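You operate a simulated robot arm through the tools that you are given. There is no shell and no other tool. Be economical: measure what you need, move in short steps, check, and stop when the job is done.

You run a simulated robot arm. Do the job below in one go: nothing can be reset, and whatever is moved stays where it is left.

Task
Unlock the lost property box and take the brown pouch out.
Fine: use the key with the word printed by the lock; open the lid wide, pouch on the grey bench, shut the lid; the key stays in, at OPEN.

Only the result counts: the job must be done as asked and must still hold three seconds after the hand-in. Knocking over, shifting, dropping, spilling or breaking anything else fails it. A push-on lid holds only when it is set on centred and level and pressed home; a screw cap is set on level and turned clockwise until tight.

Robot
A 6-joint arm with a two-finger parallel gripper, fixed in place. Base frame: the origin is at the foot of the arm, x ahead of it, y to its left, z up; the work surface is at about z = 888. Units: mm, degrees, N and s.
With the tool pointing down near the work surface it reaches from about 240 to 660 mm from the base axis. Its first joint turns from -66.0 to 66.0 degrees. Payload 2.9 kg.
The tool frame sits at the grasp point between the pads (the TCP): z along the fingers, y along the line on which they close. The tips reach 30 mm beyond it. The gripper opens to 110 mm. The fingers are 20 mm wide and 10 mm thick; the gripper's body (48 by 112 mm) begins 55 mm behind the TCP.
Orientation is told as [roll, pitch, yaw] about the base's x, y, z axes, in that order, counted from this pose: with the fingers straight down and closing along the base's y, the tool's x points along the base's -x, its y along +y and its z along -z.

Tools
- The arm moves only by the tool nudge_tool. Its argument "commands" is a list of rows, each a list of 3 entries, a list of its own where there are three numbers: the gripper command, from -1 (shut) to 1 (fully open), values between in proportion, then the shift along the base's x, y, z in units of 100 mm (1.0 is 100 mm), then the turn, a rotation vector about the base's x, y, z in units of 45 degrees (1.0 is 45 degrees). In form: [[fingers, [dx, dy, dz], [ax, ay, az]], ...]. A call has 1 to 12 rows; each row is the pose to reach, as a shift and turn from the pose commanded when the call began. A call with a number of a shift or a turn outside -1 to 1 is refused whole. Each row takes 0.2 s and may step no farther than 50 mm and 8.6 degrees from the row before; otherwise, or with a gripper value out of range, the whole call is refused. A pose out of reach is approached as far as the arm can. The call stops where the force on the tool passes 70 N (or 10 N more than at its start, if that is more) or the arm is blocked; 0.2 s more then pass. The fingers move at their own pace (about 108 mm/s each) and stop on an object; they squeeze with about 25 N. The grip force told is the motor's: it shows also when the fingers shut on nothing. Time passes only in rows, and 0.2 s behind the last, so rows that repeat a pose let the fingers close. The reply holds the time, the measured pose of the TCP, the force on the tool along the base axes, the opening and the grip force, in the units named above and with some noise, with the torque about the TCP (base axes, N m) and any sound that the robot's microphone picked up, and new pictures: "pictures" is both (left out), scene, wrist or none.
- Cameras (640 x 400 px; columns grow to the right, rows downward): "scene" is fixed at [69.7, 423.1, 1396.2]; the picture's right is [-0.86, -0.52, 0.00], its down [-0.23, 0.39, -0.89] and it looks along [0.46, -0.76, -0.45] (base axes); focal length 286 px, centre (320, 200). "wrist" rides on the gripper at [72, 17, -103] in the tool frame; the picture's right is [-0.23, 0.97, 0.00], its down [-0.76, -0.18, -0.62] and it looks along [-0.61, -0.14, 0.78] (tool axes); focal length 222 px, centre (320, 200). There is no depth. A picture from a camera that has moved, and an enlarged one, comes with that camera's place and axes in the base frame and with its lens.
- inspect(camera, box): a new picture of the part [left, top, right, bottom] of that camera's present view, enlarged. It takes no simulated time.
- sign_off(): hands the job in; it is judged then, once.

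Work in short steps. Places have to be worked out from the pictures, the camera data and where the tool is seen: move nearer, look again, correct. Check each grasp and each placing, and mend what went wrong. You have 120 turns and 200 pictures in all, those below and enlarged ones among them. Open the gripper and draw the arm clear of the work before you hand the job in, unless the task says otherwise; then end with one line.

The tools are called after "Emit:" as a command line: name --argument value ..., lists and objects as JSON in quotes. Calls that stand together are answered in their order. nudge_tool: Moves the arm, as the interface text tells. Its arguments: {"type":"object","properties":{"commands":{"type":"array","items":{"type":"array"}},"pictures":{"type":"string","enum":["both","scene","wrist","none"]}},"required":["commands"]} The other tools are called the same way: inspect (camera, box) takes an enlarged picture of a part of a camera's view; sign_off () hands the job in.

At the start:

```text
t: 0.0
eef_pos: [399.6, 19.0, 1303.9]
orientation: [0.0, 0.0, 0.0]
contact_force: [-0.5, -0.7, -0.1]
moment: [-0.03, 0.01, -0.01]
finger_gap: 109.9
grasp_force: 0.0
```

scene: 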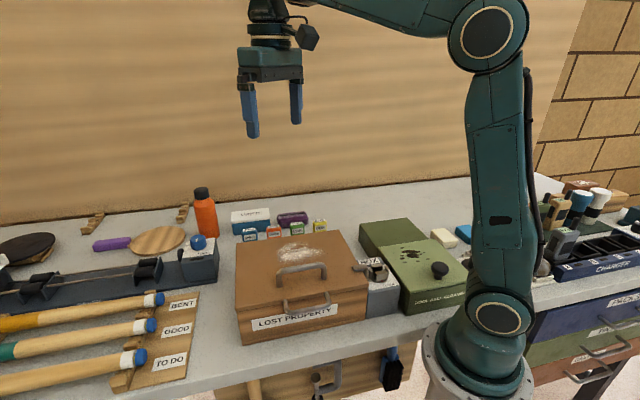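
wrist: 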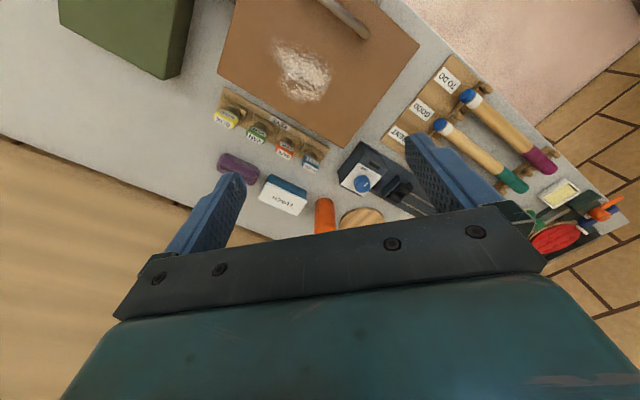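

I see the brown lost property box with a lock on its side and a row of coloured keys behind it. I enlarge the lock and the keys to read them.

Emit:
inspect --camera "scene" --box '[330, 230, 430, 330]'

Emit:
inspect --camera "scene" --box '[225, 195, 345, 270]'

Emit:
inspect --camera "wrist" --box '[190, 80, 350, 190]'

Emit:
inspect --camera "scene" --box '[220, 220, 400, 350]'

```text
4.00 times, centred on (380, 280) of scene
camera zoom: at [69.7, 423.1, 1396.2], right [-0.86, -0.52, 0.0], down [-0.23, 0.39, -0.89], along [0.46, -0.76, -0.45], focal length 1146 px, centre (80, -120)
```

zoom: 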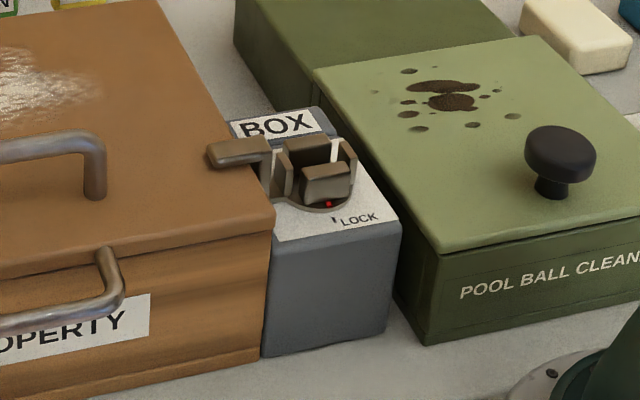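

```text
5.33 times, centred on (285, 232) of scene
camera zoom: at [69.7, 423.1, 1396.2], right [-0.86, -0.52, 0.0], down [-0.23, 0.39, -0.89], along [0.46, -0.76, -0.45], focal length 1528 px, centre (507, 27)
```

zoom: 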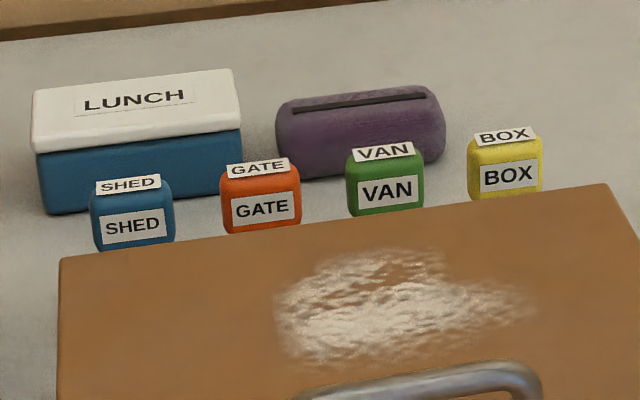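

```text
3.64 times, centred on (270, 135) of wrist
camera zoom: at [326.7, 36.0, 1404.7], right [0.23, 0.97, 0.0], down [0.76, -0.18, 0.62], along [0.61, -0.14, -0.78], focal length 808 px, centre (502, 436)
```

zoom: 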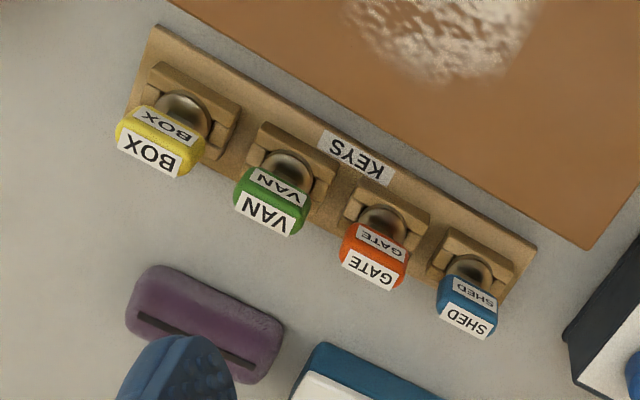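

```text
3.08 times, centred on (310, 285) of scene
camera zoom: at [69.7, 423.1, 1396.2], right [-0.86, -0.52, 0.0], down [-0.23, 0.39, -0.89], along [0.46, -0.76, -0.45], focal length 881 px, centre (351, -62)
```

zoom: 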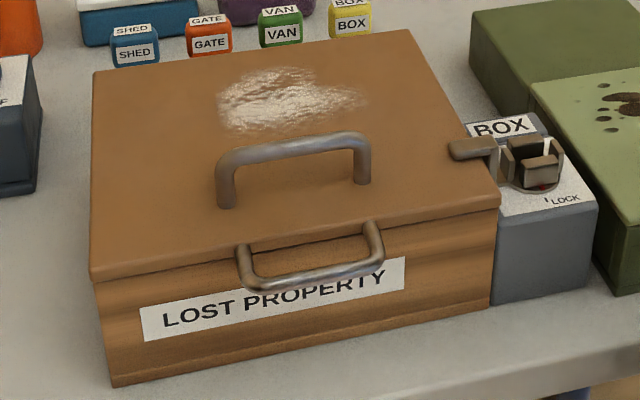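

The BOX key is the yellow one, at about (438,-189,947), and the key row runs at about 47° from x. I'll move the wrist camera closer over the box and rack for a better look.

Emit:
nudge_tool --commands '[[0, [-0.2, -0.2, -0.25], [0, 0, -0.17]], [0, [-0.4, -0.4, -0.5], [0, 0, -0.34]], [0, [-0.55, -0.6, -0.75], [0, 0, -0.51]], [0, [-0.7, -0.8, -1.0], [0, 0, -0.67]], [0, [-0.7, -0.8, -1.0], [0, 0, -0.67]]]'

```text
t: 1.2
eef_pos: [329.7, -61.1, 1203.5]
orientation: [0.0, -0.1, -30.3]
contact_force: [-0.2, 0.2, -0.3]
moment: [0.0, 0.0, 0.01]
finger_gap: 55.1
grasp_force: 0.1
camera wrist: at [274.5, -9.9, 1305.7], right [0.69, 0.73, 0.0], down [0.57, -0.54, 0.62], along [0.45, -0.43, -0.78], focal length 222 px, centre (320, 200)
```

scene: 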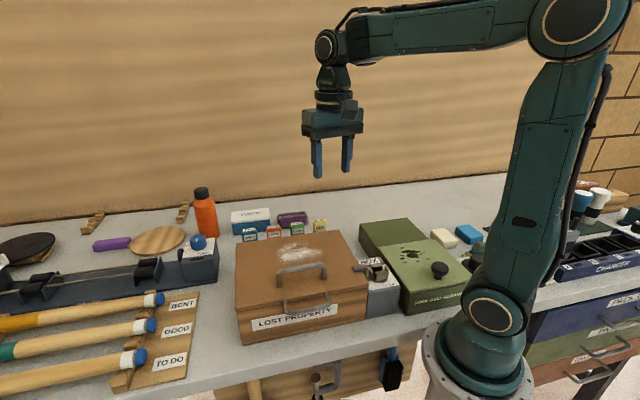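
wrist: 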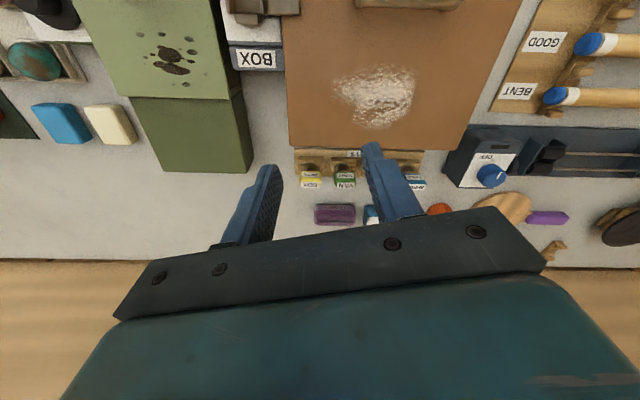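

The box is axis-aligned at about 45°. The lock is near (210,-60,965). I'll tilt the tool so the wrist camera looks straight down at the lock, to read its marks.

Emit:
nudge_tool --commands '[[0, [-0.06, -0.08, -0.14], [0.12, 0.12, 0]], [0, [-0.12, -0.16, -0.28], [0.24, 0.24, 0]], [0, [-0.18, -0.24, -0.42], [0.36, 0.36, 0]], [0, [-0.24, -0.32, -0.56], [0.48, 0.48, 0]], [0, [-0.3, -0.4, -0.7], [0.55, 0.56, 0]], [0, [-0.3, -0.4, -0.7], [0.55, 0.56, 0]]]' --pictures "wrist"

```text
t: 2.6
eef_pos: [282.1, -93.0, 1095.5]
orientation: [10.0, 34.0, -27.1]
contact_force: [-0.1, 0.6, 0.4]
moment: [0.01, 0.0, 0.0]
finger_gap: 55.0
grasp_force: 0.1
out of reach, approached as far as the arm can: row 3, 4, 5, 6
camera wrist: at [280.2, -92.7, 1220.8], right [0.69, 0.72, 0.01], down [0.72, -0.69, 0.06], along [0.05, -0.03, -1.0], focal length 222 px, centre (320, 200)
```

wrist: 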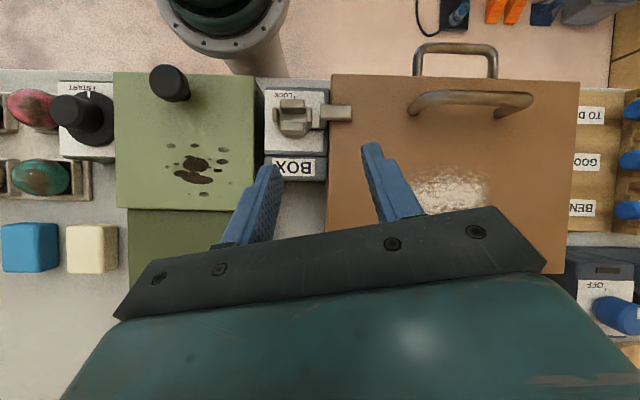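

Emit:
inspect --camera "wrist" --box '[250, 75, 360, 185]'

Emit:
inspect --camera "wrist" --box '[320, 30, 600, 205]'

Emit:
inspect --camera "scene" --box '[350, 250, 400, 282]'

```text
3.64 times, centred on (305, 130) of wrist
camera zoom: at [280.2, -92.7, 1220.8], right [0.69, 0.72, 0.01], down [0.72, -0.69, 0.06], along [0.05, -0.03, -1.0], focal length 808 px, centre (374, 454)
```

zoom: 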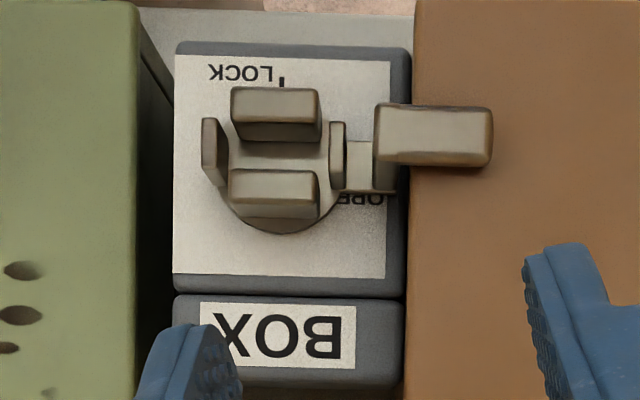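

```text
2.29 times, centred on (460, 118) of wrist
camera zoom: at [280.2, -92.7, 1220.8], right [0.69, 0.72, 0.01], down [0.72, -0.69, 0.06], along [0.05, -0.03, -1.0], focal length 508 px, centre (0, 389)
```

zoom: 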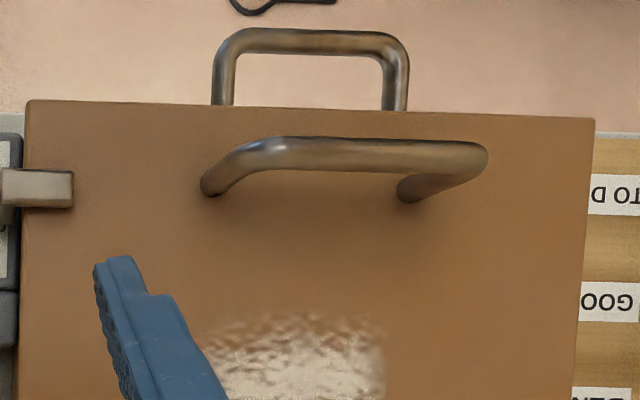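

```text
12.50 times, centred on (375, 266) of scene
camera zoom: at [69.7, 423.0, 1396.2], right [-0.86, -0.52, 0.0], down [-0.23, 0.39, -0.89], along [0.46, -0.76, -0.45], focal length 3581 px, centre (-368, -625)
```

zoom: 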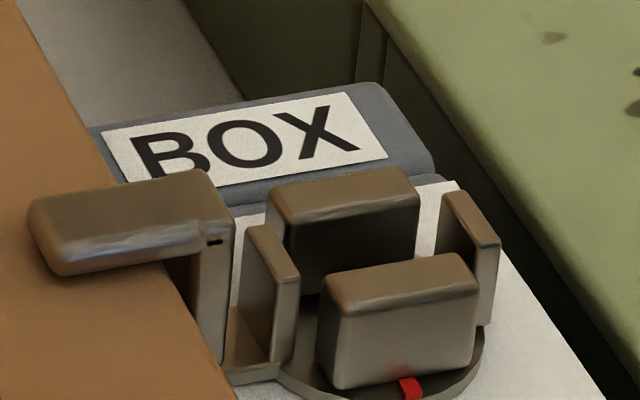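

The slot lies along the box's width axis d (azimuth ~45°), with its red dot at LOCK. OPEN is 90° clockwise from above. I'll untilt and see whether the arm reaches above the lock with the tool down.

Emit:
nudge_tool --commands '[[0, [0, 0, 0.1], [-0.12, -0.12, 0]], [0, [0, 0, 0.2], [-0.24, -0.24, 0]], [0, [0, 0, 0.2], [-0.36, -0.36, 0]], [0, [0, 0, 0.2], [-0.48, -0.48, 0]], [0, [0, 0, 0.2], [-0.55, -0.56, 0]], [0, [0, 0, 0.2], [-0.55, -0.56, 0]]]' --pictures "none"

```text
t: 4.0
eef_pos: [282.5, -92.7, 1114.8]
orientation: [0.0, -0.2, -30.0]
contact_force: [-0.9, 0.6, 0.2]
moment: [0.0, 0.01, 0.0]
finger_gap: 55.0
grasp_force: 0.1
```

Upright again at (282,-93,1115). I now turn toward yaw +45 in stages while approaching above the lock.

Emit:
nudge_tool --commands '[[0, [0, 0, 0], [0, 0, 0.18]], [0, [0, 0, 0], [0, 0, 0.36]], [0, [-0.1, 0.05, 0], [0, 0, 0.54]], [0, [-0.2, 0.1, 0], [0, 0, 0.72]], [0, [-0.3, 0.15, 0], [0, 0, 0.9]], [0, [-0.3, 0.15, 0], [0, 0, 1.0]]]' --pictures "none"

Emit:
nudge_tool --commands '[[0, [-0.1, 0.05, 0], [0, 0, 0.17]], [0, [-0.2, 0.1, 0], [0, 0, 0.34]], [0, [-0.3, 0.15, 0], [0, 0, 0.5]], [0, [-0.4, 0.18, 0], [0, 0, 0.667]], [0, [-0.4, 0.18, 0], [0, 0, 0.667]]]'

```text
t: 5.4
eef_pos: [252.5, -76.9, 1114.5]
orientation: [0.1, -0.1, 15.0]
contact_force: [0.2, -0.6, 1.6]
moment: [0.0, 0.01, 0.01]
finger_gap: 54.9
grasp_force: 0.1
```

```text
t: 6.6
eef_pos: [213.4, -59.0, 1114.2]
orientation: [0.2, 0.0, 44.9]
contact_force: [0.3, 0.5, 0.4]
moment: [0.0, 0.0, -0.01]
finger_gap: 55.1
grasp_force: 0.0
camera wrist: at [149.9, -97.8, 1216.0], right [-0.53, 0.85, 0.0], down [0.66, 0.41, 0.62], along [0.53, 0.33, -0.78], focal length 222 px, centre (320, 200)
```

scene: 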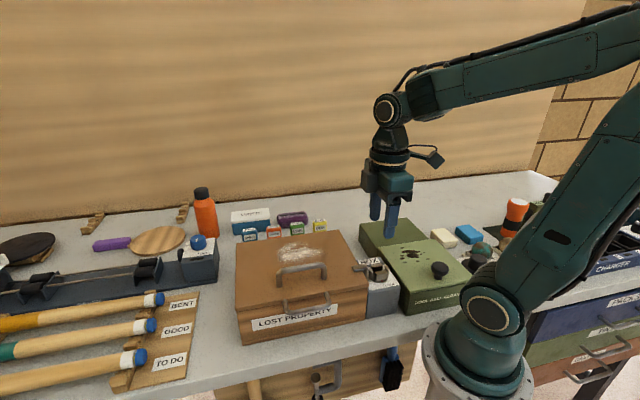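
wrist: 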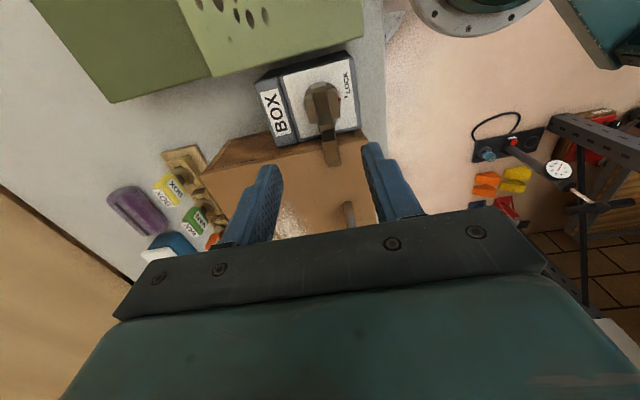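

The pose above the lock is reachable. I'll enlarge the lock in this view to triangulate it.

Emit:
inspect --camera "wrist" --box '[250, 50, 378, 130]'

Emit:
inspect --camera "wrist" --box '[100, 130, 260, 250]'

```text
5.00 times, centred on (314, 90) of wrist
camera zoom: at [149.9, -97.8, 1216.0], right [-0.53, 0.85, 0.0], down [0.66, 0.41, 0.62], along [0.53, 0.33, -0.78], focal length 1111 px, centre (350, 750)
```

zoom: 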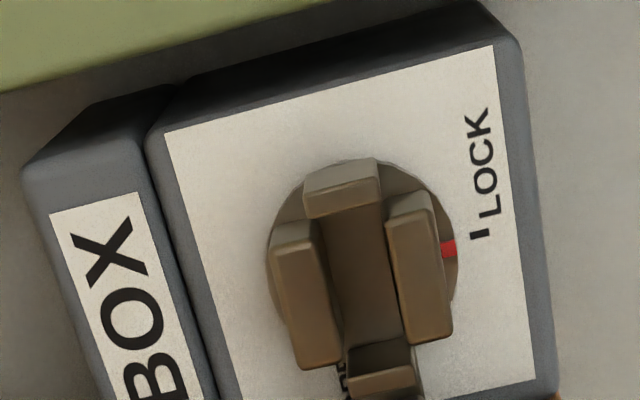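

```text
3.33 times, centred on (180, 190) of wrist
camera zoom: at [149.9, -97.8, 1216.0], right [-0.53, 0.85, 0.0], down [0.66, 0.41, 0.62], along [0.53, 0.33, -0.78], focal length 740 px, centre (787, 233)
```

zoom: 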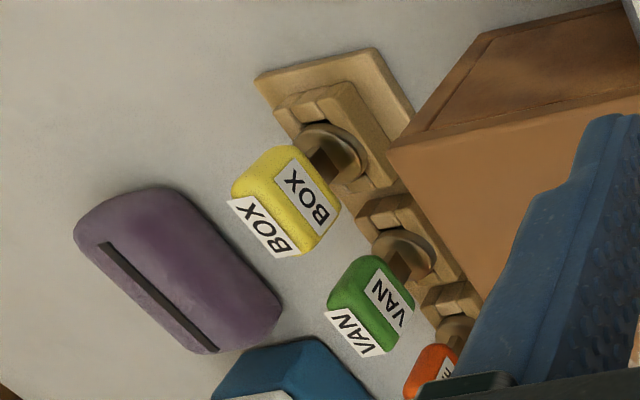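

Lock centre is about (203,-60,965). The arm needs yaw +45 (gripping across the key head) at the lock, then yaw −45 at OPEN. Now I go above the yellow key.

Emit:
nudge_tool --commands '[[0.5, [0.4, -0.2, 0], [0, 0, 0]], [0.5, [0.7, -0.4, 0], [0, 0, 0]], [0.5, [1.0, -0.6, 0], [0, 0, 0]]]' --pictures "none"

Emit:
nudge_tool --commands '[[0.5, [0.4, -0.2, 0], [0, 0, 0]], [0.5, [0.8, -0.4, -0.1], [0, 0, 0]], [0.5, [1.0, -0.55, -0.3], [0, 0, 0]], [0.5, [1.0, -0.7, -0.3], [0, 0, 0]], [0.5, [1.0, -0.7, -0.3], [0, 0, 0]]]' --pictures "wrist"

```text
t: 7.4
eef_pos: [314.8, -120.3, 1115.6]
orientation: [0.0, 0.0, 44.8]
contact_force: [0.8, -0.3, -0.2]
moment: [0.0, 0.02, 0.01]
finger_gap: 82.7
grasp_force: 0.2
```

```text
t: 8.6
eef_pos: [415.1, -189.0, 1086.9]
orientation: [0.1, 0.0, 45.0]
contact_force: [-0.2, -1.6, 0.0]
moment: [-0.04, 0.02, -0.01]
finger_gap: 82.6
grasp_force: 0.1
camera wrist: at [350.4, -228.5, 1188.4], right [-0.53, 0.85, 0.0], down [0.67, 0.41, 0.62], along [0.53, 0.33, -0.78], focal length 222 px, centre (320, 200)
```

wrist: 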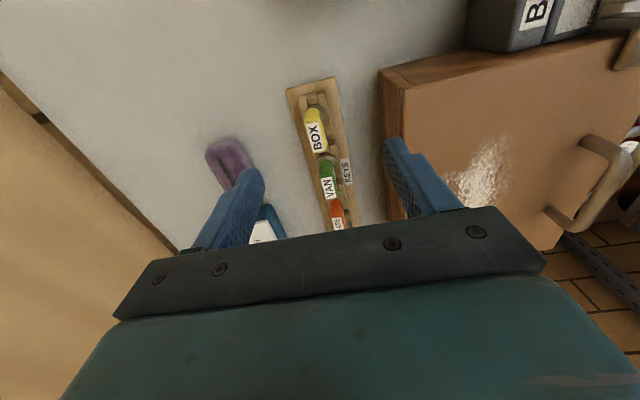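

Emit:
inspect --camera "wrist" --box '[280, 75, 376, 135]'

Emit:
inspect --camera "wrist" --box '[270, 70, 398, 230]'

```text
6.67 times, centred on (328, 105) of wrist
camera zoom: at [350.4, -228.5, 1188.4], right [-0.53, 0.85, 0.0], down [0.67, 0.41, 0.62], along [0.53, 0.33, -0.78], focal length 1481 px, centre (267, 833)
```

zoom: 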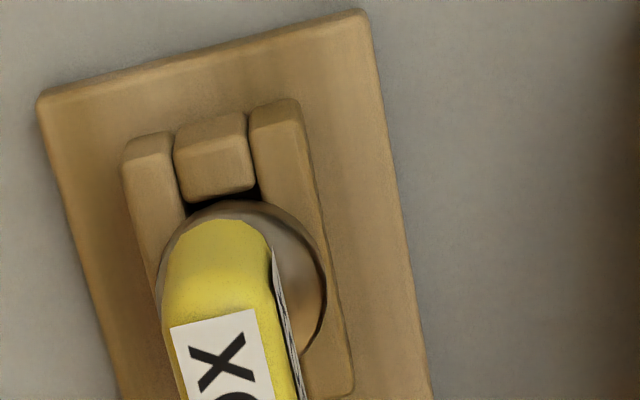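

```text
2.50 times, centred on (334, 150) of wrist
camera zoom: at [350.4, -228.5, 1188.4], right [-0.53, 0.85, 0.0], down [0.67, 0.41, 0.62], along [0.53, 0.33, -0.78], focal length 555 px, centre (285, 325)
```

zoom: 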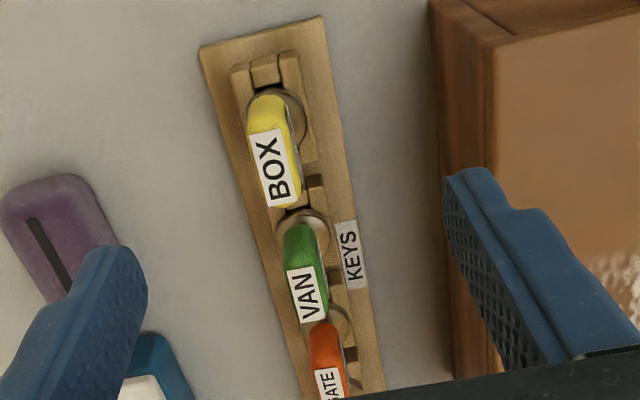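

The key top is at about (434,-184,966), with the collar near z 910. I centre above it and lower to z≈1010 to check alignment.

Emit:
nudge_tool --commands '[[0.5, [0.19, 0.045, -0.3], [0, 0, 0]], [0.5, [0.19, 0.045, -0.6], [0, 0, 0]], [0.5, [0.19, 0.045, -0.77], [0, 0, 0]], [0.5, [0.19, 0.045, -0.77], [0, 0, 0]]]'

Emit:
inspect --camera "scene" --box '[270, 180, 370, 243]'

```text
t: 9.6
eef_pos: [433.4, -184.9, 1009.1]
orientation: [0.0, 0.1, 44.9]
contact_force: [-0.6, -0.9, 0.2]
moment: [-0.02, 0.0, 0.02]
finger_gap: 82.6
grasp_force: 0.0
camera wrist: at [369.0, -224.0, 1109.7], right [-0.53, 0.85, 0.0], down [0.67, 0.41, 0.62], along [0.53, 0.33, -0.78], focal length 222 px, centre (320, 200)
```

scene: 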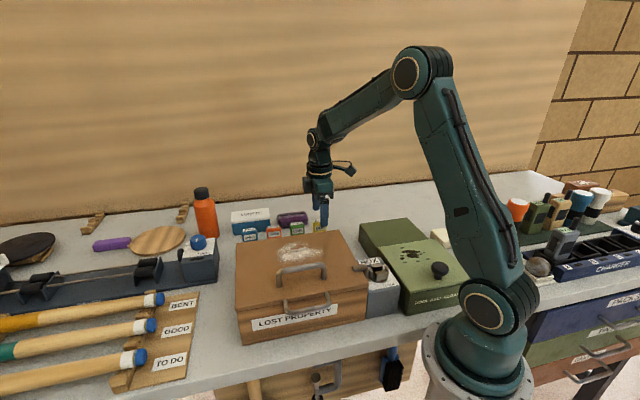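
wrist: 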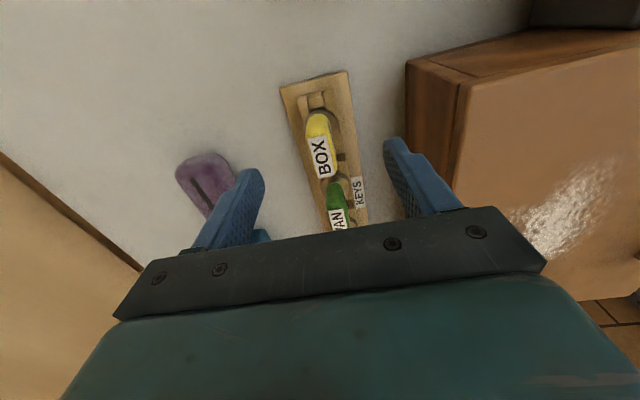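

```text
6.35 times, centred on (320, 212) of scene
camera zoom: at [69.7, 423.0, 1396.2], right [-0.86, -0.52, 0.0], down [-0.23, 0.39, -0.89], along [0.46, -0.76, -0.45], focal length 1819 px, centre (320, 127)
```

zoom: 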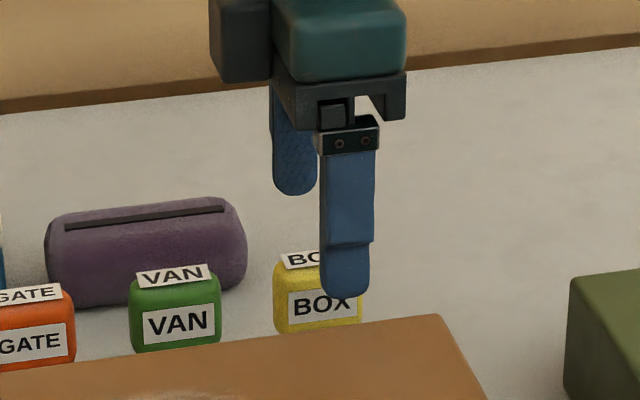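

The key appears nearly centred; I enlarge to measure the residual offset.

Emit:
inspect --camera "wrist" --box '[270, 60, 398, 190]'

```text
3.08 times, centred on (334, 125) of wrist
camera zoom: at [369.0, -224.0, 1109.7], right [-0.53, 0.85, 0.0], down [0.67, 0.41, 0.62], along [0.53, 0.33, -0.78], focal length 684 px, centre (277, 431)
```

zoom: 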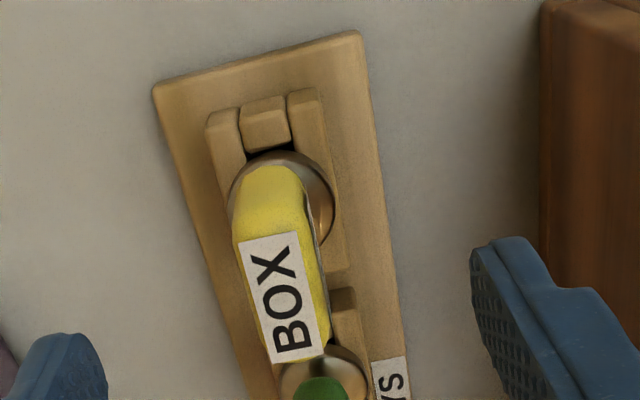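

Key axis is about (431.8,-182.5), oriented at exactly 45°. I descend to z≈950 and close.

Emit:
nudge_tool --commands '[[0.2, [-0.01, 0.025, 0], [0, 0, 0]], [0.2, [-0.01, 0.025, -0.3], [0, 0, 0]], [0.2, [-0.01, 0.025, -0.59], [0, 0, 0]], [0.2, [-0.01, 0.025, -0.59], [0, 0, 0]]]'

Emit:
inspect --camera "wrist" --box '[200, 60, 440, 210]'

Emit:
inspect --camera "scene" --box '[270, 180, 370, 243]'

```text
t: 10.6
eef_pos: [431.3, -180.1, 947.3]
orientation: [0.0, 0.0, 45.0]
contact_force: [0.0, -0.2, -0.1]
moment: [0.0, -0.02, 0.0]
finger_gap: 65.9
grasp_force: 0.0
camera wrist: at [367.8, -220.4, 1050.3], right [-0.53, 0.85, 0.0], down [0.67, 0.41, 0.62], along [0.53, 0.33, -0.78], focal length 222 px, centre (320, 200)
```

scene: 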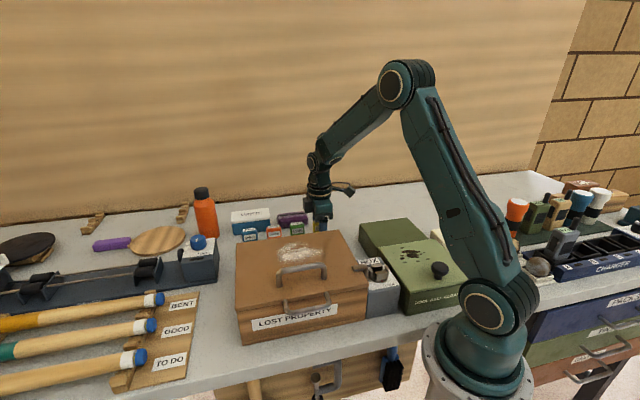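
wrist: 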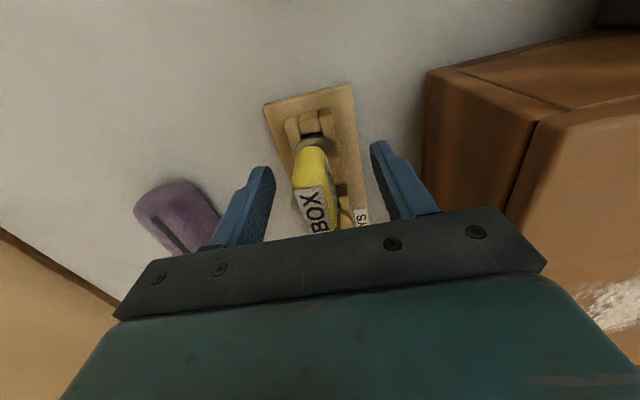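

```text
2.67 times, centred on (320, 135) of wrist
camera zoom: at [367.8, -220.4, 1050.3], right [-0.53, 0.85, 0.0], down [0.67, 0.41, 0.62], along [0.53, 0.33, -0.78], focal length 592 px, centre (320, 373)
```

zoom: 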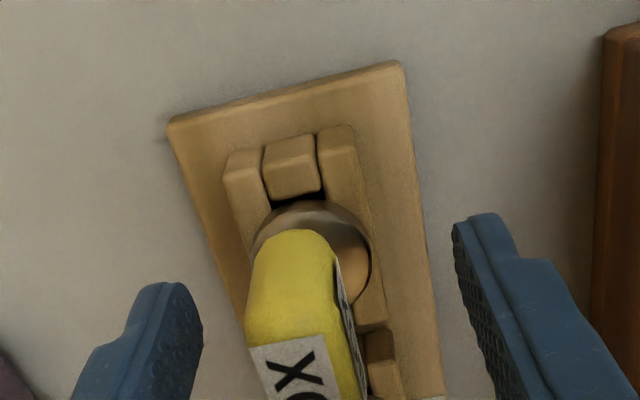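

```text
6.35 times, centred on (320, 212) of scene
camera zoom: at [69.7, 423.0, 1396.2], right [-0.86, -0.52, 0.0], down [-0.23, 0.39, -0.89], along [0.46, -0.76, -0.45], focal length 1819 px, centre (320, 127)
```

zoom: 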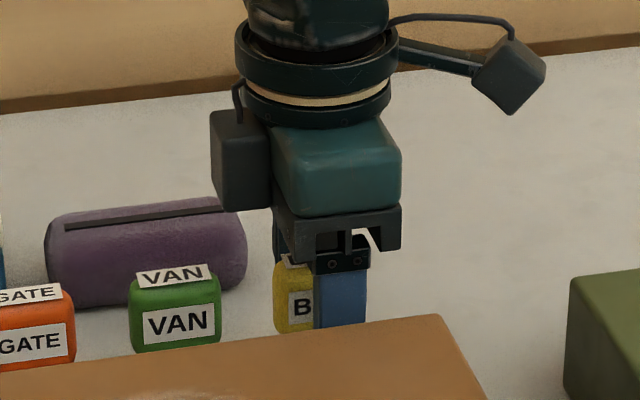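

The key sits slightly left of centre between the fingers, so I shift by about 3 mm and close gently.

Emit:
nudge_tool --commands '[[0.2, [0.028, 0, 0.02], [0, 0, 0]], [-0.3, [0.028, 0, 0.02], [0, 0, 0]], [-0.6, [0.028, 0, 0.02], [0, 0, 0]], [-1, [0.028, 0, 0.02], [0, 0, 0]], [-1, [0.028, 0, 0.02], [0, 0, 0]]]' --pictures "wrist"

Emit:
inspect --camera "wrist" --box '[200, 60, 440, 210]'

```text
t: 11.8
eef_pos: [433.8, -182.2, 950.5]
orientation: [-0.1, 0.0, 45.0]
contact_force: [0.7, -0.2, 0.2]
moment: [-0.04, 0.0, -0.01]
finger_gap: 17.3
grasp_force: 25.2
camera wrist: at [370.7, -220.5, 1052.8], right [-0.53, 0.85, 0.0], down [0.67, 0.41, 0.62], along [0.53, 0.33, -0.78], focal length 222 px, centre (320, 200)
```

wrist: 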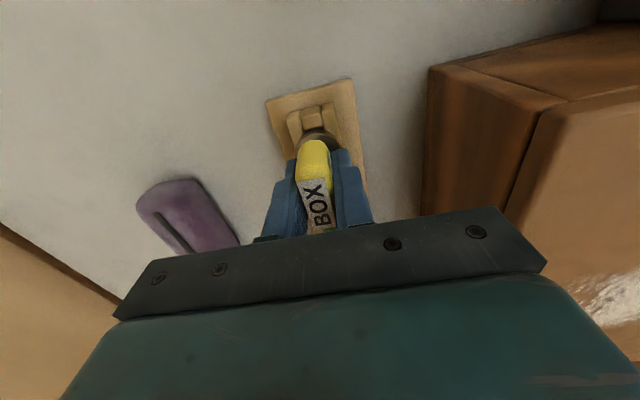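

```text
2.67 times, centred on (320, 135) of wrist
camera zoom: at [370.7, -220.5, 1052.8], right [-0.53, 0.85, 0.0], down [0.67, 0.41, 0.62], along [0.53, 0.33, -0.78], focal length 592 px, centre (320, 373)
```

zoom: 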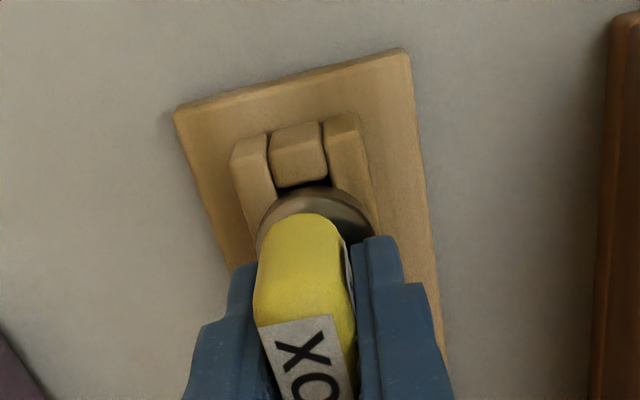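

Gripped with a gap of 17 mm and no side force. Lifting straight up.

Emit:
nudge_tool --commands '[[-1, [0, 0, 0.1], [0, 0, 0]], [-1, [0, 0, 0.3], [0, 0, 0]], [-1, [0, 0, 0.6], [0, 0, 0]], [-1, [0, 0, 0.95], [0, 0, 0]], [-1, [0, 0, 0.95], [0, 0, 0]]]'

Emit:
inspect --camera "scene" --box '[270, 150, 370, 243]'

Emit:
inspect --camera "wrist" --box '[200, 60, 440, 210]'

```text
t: 13.0
eef_pos: [431.8, -180.4, 1045.7]
orientation: [0.2, 0.0, 44.9]
contact_force: [0.1, 0.0, -0.5]
moment: [0.0, 0.0, -0.02]
finger_gap: 17.3
grasp_force: 25.1
camera wrist: at [368.3, -221.1, 1146.9], right [-0.53, 0.85, 0.0], down [0.67, 0.41, 0.62], along [0.53, 0.33, -0.78], focal length 222 px, centre (320, 200)
```

scene: 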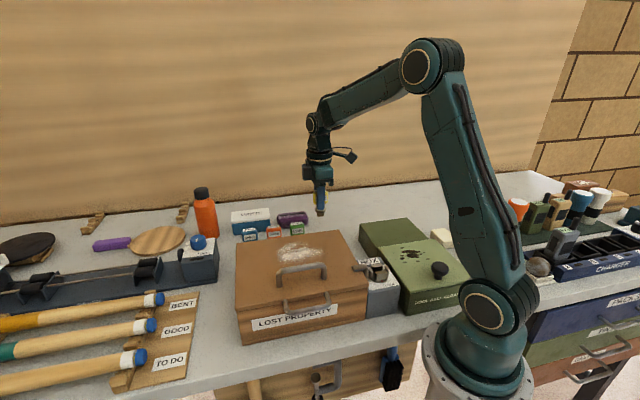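
wrist: 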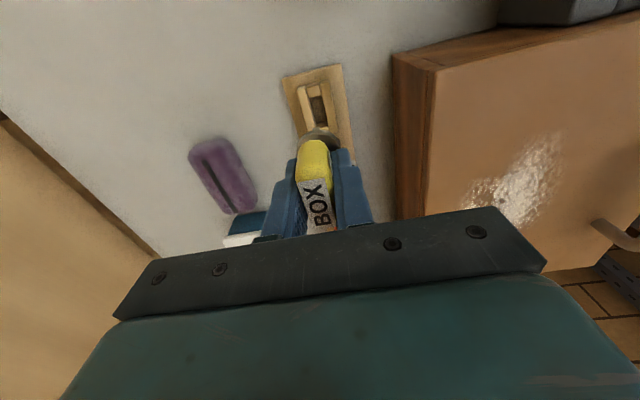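

```text
4.30 times, centred on (320, 196) of scene
camera zoom: at [69.7, 423.1, 1396.2], right [-0.86, -0.52, 0.0], down [-0.23, 0.39, -0.89], along [0.46, -0.76, -0.45], focal length 1232 px, centre (320, 215)
```

zoom: 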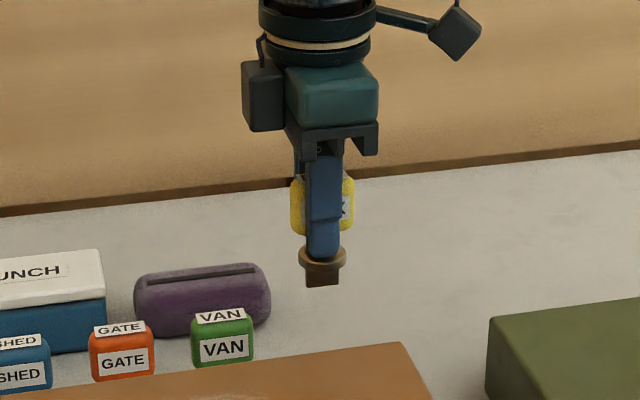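

```text
2.67 times, centred on (320, 135) of wrist
camera zoom: at [368.3, -221.1, 1146.9], right [-0.53, 0.85, 0.0], down [0.67, 0.41, 0.62], along [0.53, 0.33, -0.78], focal length 592 px, centre (320, 373)
```

zoom: 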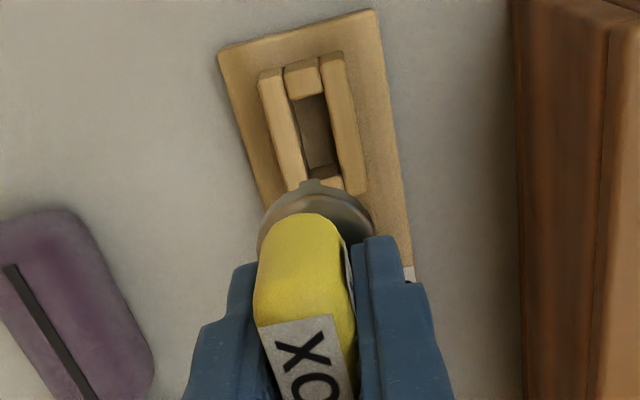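

The key is held upright; the collar is ~36 mm and the bit end ~60 mm below the TCP. I carry it high to above the lock.

Emit:
nudge_tool --commands '[[-1, [-0.1, 0.05, 0.4], [0, 0, 0]], [-1, [-0.45, 0.25, 0.5], [0, 0, 0]], [-1, [-0.8, 0.43, 0.5], [0, 0, 0]], [-1, [-1.0, 0.53, 0.5], [0, 0, 0]]]' --pictures "none"

Emit:
nudge_tool --commands '[[-1, [-0.35, 0.18, 0], [0, 0, 0]], [-1, [-0.7, 0.36, 0], [0, 0, 0]], [-1, [-1.0, 0.53, 0], [0, 0, 0]], [-1, [-1.0, 0.67, 0], [0, 0, 0]], [-1, [-1.0, 0.67, 0], [0, 0, 0]]]' --pictures "none"

Emit:
nudge_tool --commands '[[-1, [-0.26, 0, -0.1], [0, 0, 0]], [-1, [-0.26, 0, -0.2], [0, 0, 0]], [-1, [-0.26, 0, -0.2], [0, 0, 0]]]'

Emit:
inspect --camera "scene" --box '[340, 220, 410, 290]'

Emit:
inspect --camera "wrist" --box '[240, 30, 400, 160]'

```text
t: 14.0
eef_pos: [336.4, -128.2, 1093.6]
orientation: [0.0, 0.0, 44.9]
contact_force: [0.4, -0.1, 0.7]
moment: [0.04, 0.01, 0.0]
finger_gap: 17.5
grasp_force: 24.7
```

```text
t: 15.2
eef_pos: [234.1, -61.9, 1097.8]
orientation: [0.0, 0.0, 44.9]
contact_force: [0.8, 0.9, -1.0]
moment: [-0.02, -0.02, 0.02]
finger_gap: 17.2
grasp_force: 25.0
```

```text
t: 16.0
eef_pos: [209.0, -61.5, 1079.1]
orientation: [0.0, 0.0, 44.7]
contact_force: [-0.2, -0.8, -1.2]
moment: [-0.01, -0.03, 0.03]
finger_gap: 17.2
grasp_force: 25.1
camera wrist: at [145.0, -101.2, 1179.2], right [-0.53, 0.85, 0.0], down [0.67, 0.41, 0.62], along [0.53, 0.33, -0.78], focal length 222 px, centre (320, 200)
```

scene: 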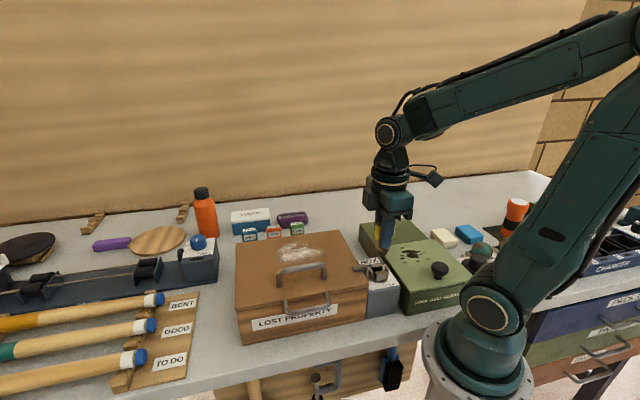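
wrist: 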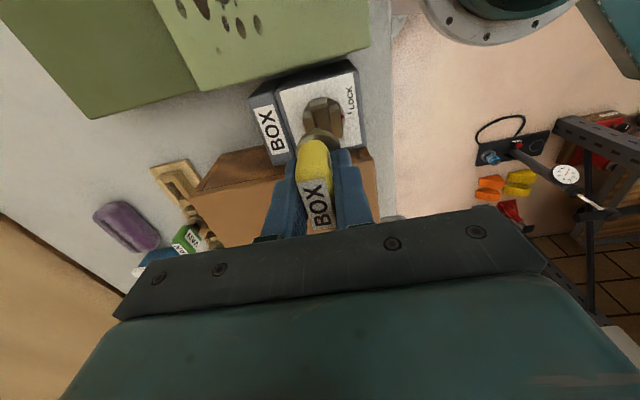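

```text
5.71 times, centred on (375, 255) of scene
camera zoom: at [69.7, 423.1, 1396.2], right [-0.86, -0.52, 0.0], down [-0.23, 0.39, -0.89], along [0.46, -0.76, -0.45], focal length 1637 px, centre (6, -114)
```

zoom: 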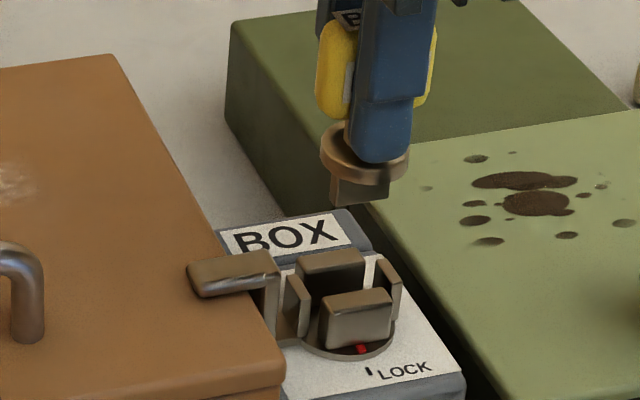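

```text
3.08 times, centred on (320, 95) of wrist
camera zoom: at [145.0, -101.2, 1179.2], right [-0.53, 0.85, 0.0], down [0.67, 0.41, 0.62], along [0.53, 0.33, -0.78], focal length 684 px, centre (320, 523)
```

zoom: 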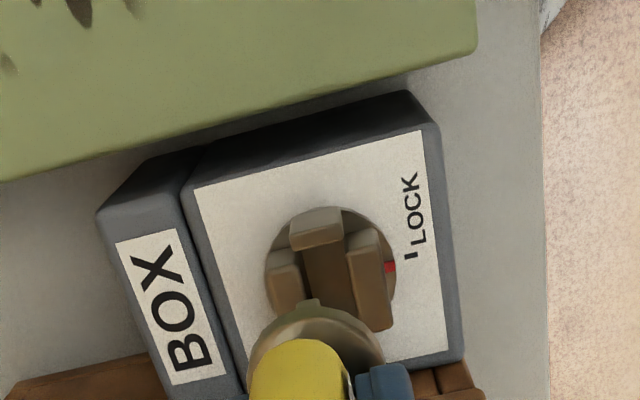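

From both cameras I estimate the slot is about −3.6 mm in n and +2.5 mm in d from the key axis, with post tops near z 982. I correct and lower to just above the posts.

Emit:
nudge_tool --commands '[[-1, [-0.008, 0.043, 0], [0, 0, 0]], [-1, [-0.008, 0.043, -0.27], [0, 0, 0]], [-1, [-0.008, 0.043, -0.27], [0, 0, 0]]]'

Emit:
inspect --camera "scene" --box '[345, 235, 405, 285]'

Emit:
inspect --camera "wrist" --box '[260, 50, 380, 160]'

```text
t: 16.8
eef_pos: [207.6, -56.7, 1049.4]
orientation: [0.1, 0.0, 44.9]
contact_force: [0.5, -0.8, -0.2]
moment: [0.01, 0.04, -0.01]
finger_gap: 17.4
grasp_force: 25.4
camera wrist: at [144.0, -96.5, 1151.2], right [-0.53, 0.85, 0.0], down [0.67, 0.41, 0.62], along [0.53, 0.33, -0.78], focal length 222 px, centre (320, 200)
```

scene: 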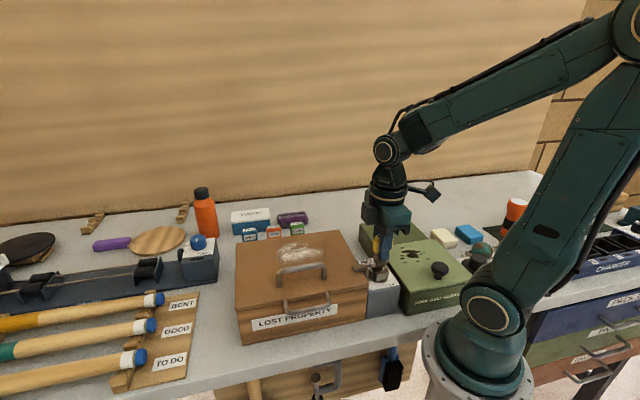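
wrist: 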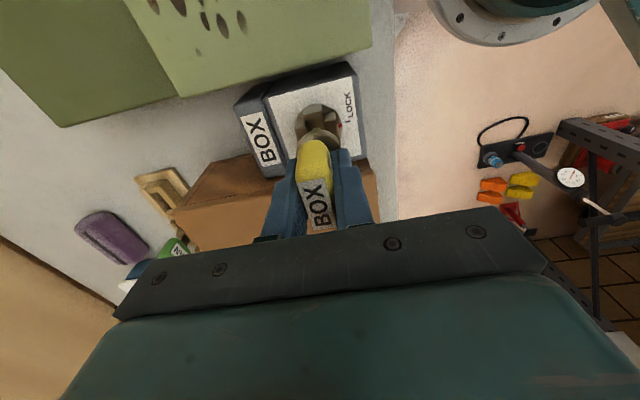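

```text
8.00 times, centred on (375, 260) of scene
camera zoom: at [69.7, 423.0, 1396.2], right [-0.86, -0.52, 0.0], down [-0.23, 0.39, -0.89], along [0.46, -0.76, -0.45], focal length 2292 px, centre (-120, -280)
```

zoom: 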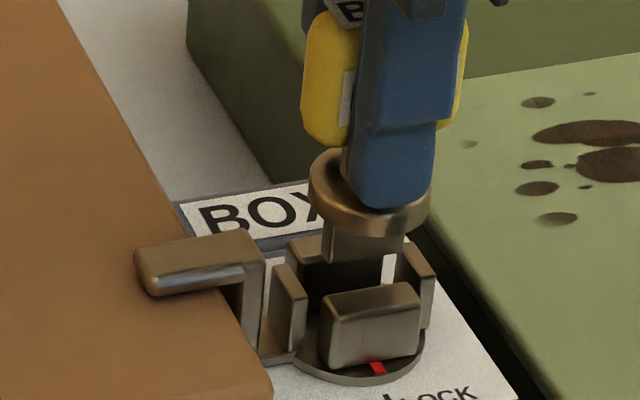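

```text
3.64 times, centred on (320, 105) of wrist
camera zoom: at [144.0, -96.5, 1151.2], right [-0.53, 0.85, 0.0], down [0.67, 0.41, 0.62], along [0.53, 0.33, -0.78], focal length 808 px, centre (320, 546)
```

zoom: 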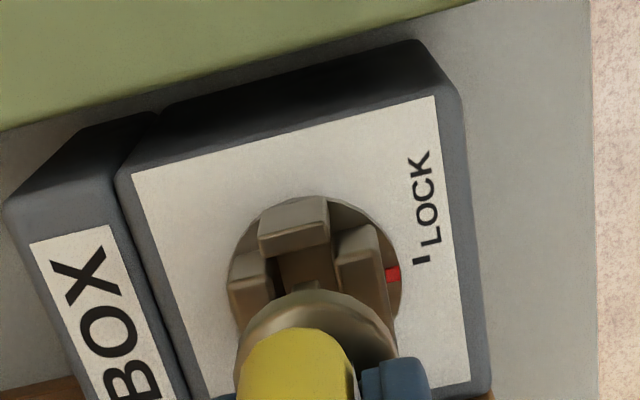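

The remaining offset is about +1.6 mm in d and +1 mm in n. I correct and descend slowly, watching the force.

Emit:
nudge_tool --commands '[[-1, [0.018, 0.004, 0], [0, 0, 0]], [-1, [0.018, 0.004, -0.06], [0, 0, 0]], [-1, [0.018, 0.004, -0.1], [0, 0, 0]], [-1, [0.018, 0.004, -0.13], [0, 0, 0]], [-1, [0.018, 0.004, -0.16], [0, 0, 0]], [-1, [0.018, 0.004, -0.16], [0, 0, 0]]]' --pictures "wrist"

Emit:
inspect --camera "scene" --box '[345, 235, 405, 285]'

Emit:
inspect --camera "wrist" --box '[260, 50, 380, 160]'

```text
t: 18.2
eef_pos: [208.0, -56.9, 1031.2]
orientation: [0.0, 0.0, 44.9]
contact_force: [0.6, 0.1, -0.4]
moment: [0.02, 0.0, 0.0]
finger_gap: 17.3
grasp_force: 24.9
camera wrist: at [144.5, -96.4, 1134.3], right [-0.53, 0.85, 0.0], down [0.67, 0.41, 0.62], along [0.53, 0.33, -0.78], focal length 222 px, centre (320, 200)
```

wrist: 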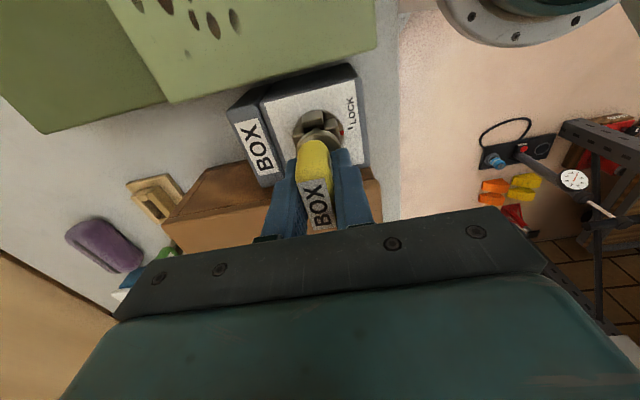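

```text
8.00 times, centred on (375, 260) of scene
camera zoom: at [69.7, 423.0, 1396.2], right [-0.86, -0.52, 0.0], down [-0.23, 0.39, -0.89], along [0.46, -0.76, -0.45], focal length 2292 px, centre (-120, -280)
```

zoom: 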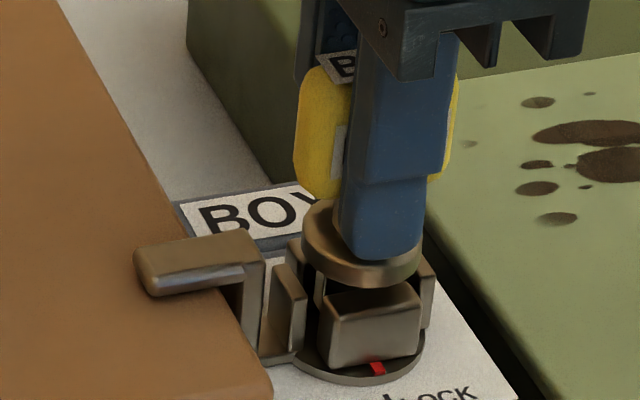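

```text
3.64 times, centred on (320, 105) of wrist
camera zoom: at [144.5, -96.4, 1134.3], right [-0.53, 0.85, 0.0], down [0.67, 0.41, 0.62], along [0.53, 0.33, -0.78], focal length 808 px, centre (320, 546)
```

zoom: 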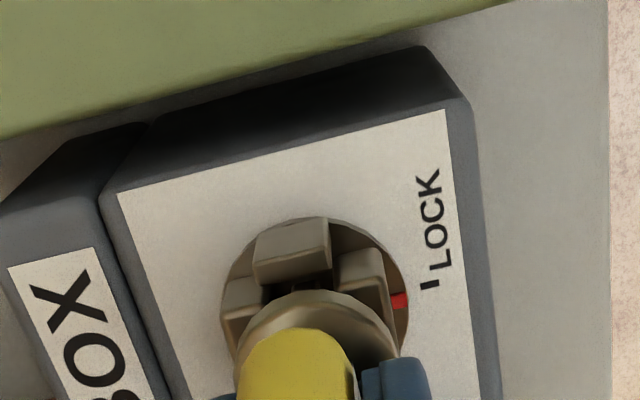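

The bit has entered the slot without force. I continue down until the collar seats.

Emit:
nudge_tool --commands '[[-1, [0, 0, -0.03], [0, 0, 0]], [-1, [0, 0, -0.06], [0, 0, 0]], [-1, [0, 0, -0.08], [0, 0, 0]], [-1, [0, 0, -0.1], [0, 0, 0]], [-1, [0, 0, -0.1], [0, 0, 0]]]' --pictures "none"

Emit:
inspect --camera "scene" --box '[345, 235, 405, 285]'

Emit:
inspect --camera "wrist" --box '[260, 50, 380, 160]'

```text
t: 19.4
eef_pos: [209.7, -56.9, 1022.3]
orientation: [0.0, -0.1, 45.0]
contact_force: [-3.4, 4.2, 20.4]
moment: [0.1, 0.07, -0.03]
finger_gap: 17.5
grasp_force: 25.4
```

```text
8.00 times, centred on (375, 260) of scene
camera zoom: at [69.4, 423.2, 1396.1], right [-0.86, -0.52, 0.0], down [-0.23, 0.39, -0.89], along [0.46, -0.76, -0.45], focal length 2292 px, centre (-120, -280)
```

zoom: 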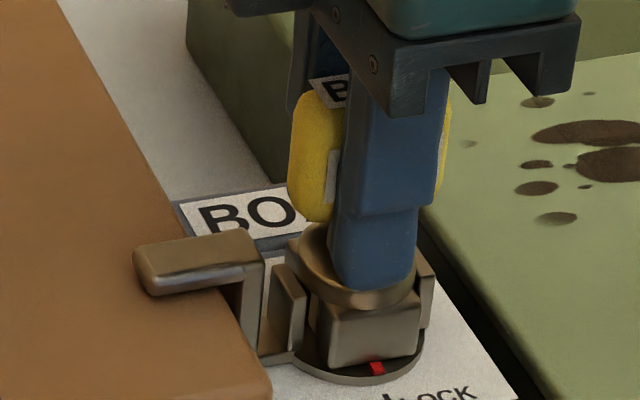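

```text
3.64 times, centred on (320, 105) of wrist
camera zoom: at [145.3, -95.9, 1124.0], right [-0.53, 0.85, 0.0], down [0.66, 0.41, 0.62], along [0.53, 0.33, -0.78], focal length 808 px, centre (320, 546)
```

zoom: 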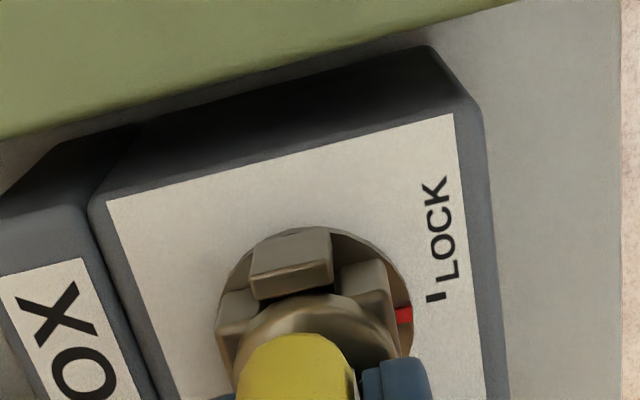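

The collar is seated (20 N down at z≈1022). I relieve slightly and turn clockwise in small steps, starting with 24°.

Emit:
nudge_tool --commands '[[-1, [-0.005, 0.005, 0.01], [0, 0, 0]], [-1, [-0.005, 0.005, 0.01], [0, 0, -0.15]], [-1, [-0.005, 0.005, 0.01], [0, 0, -0.3]], [-1, [-0.005, 0.005, 0.01], [0, 0, -0.45]], [-1, [-0.005, 0.005, 0.01], [0, 0, -0.55]], [-1, [-0.005, 0.005, 0.01], [0, 0, -0.55]]]' --pictures "scene"

Emit:
inspect --camera "scene" --box '[345, 235, 405, 285]'

```text
t: 20.8
eef_pos: [208.5, -56.8, 1024.6]
orientation: [-0.1, -0.2, 19.9]
contact_force: [4.1, -3.2, -0.2]
moment: [-0.1, -0.18, 0.06]
finger_gap: 17.5
grasp_force: 25.3
```

scene: 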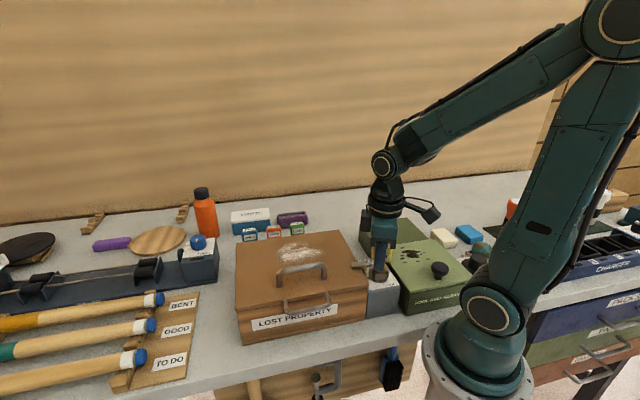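

```text
8.00 times, centred on (375, 260) of scene
camera zoom: at [69.8, 423.0, 1396.2], right [-0.86, -0.52, 0.0], down [-0.23, 0.39, -0.89], along [0.46, -0.76, -0.45], focal length 2292 px, centre (-120, -280)
```

zoom: 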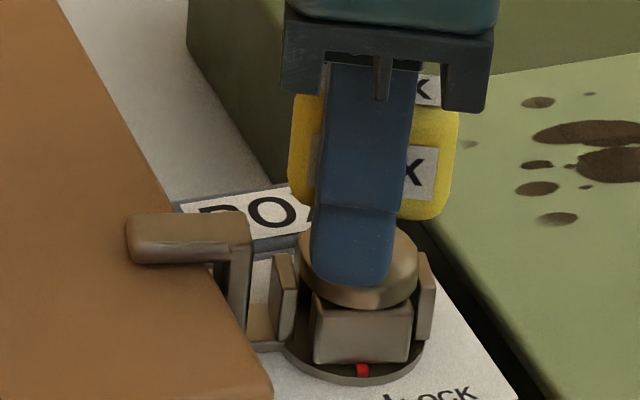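

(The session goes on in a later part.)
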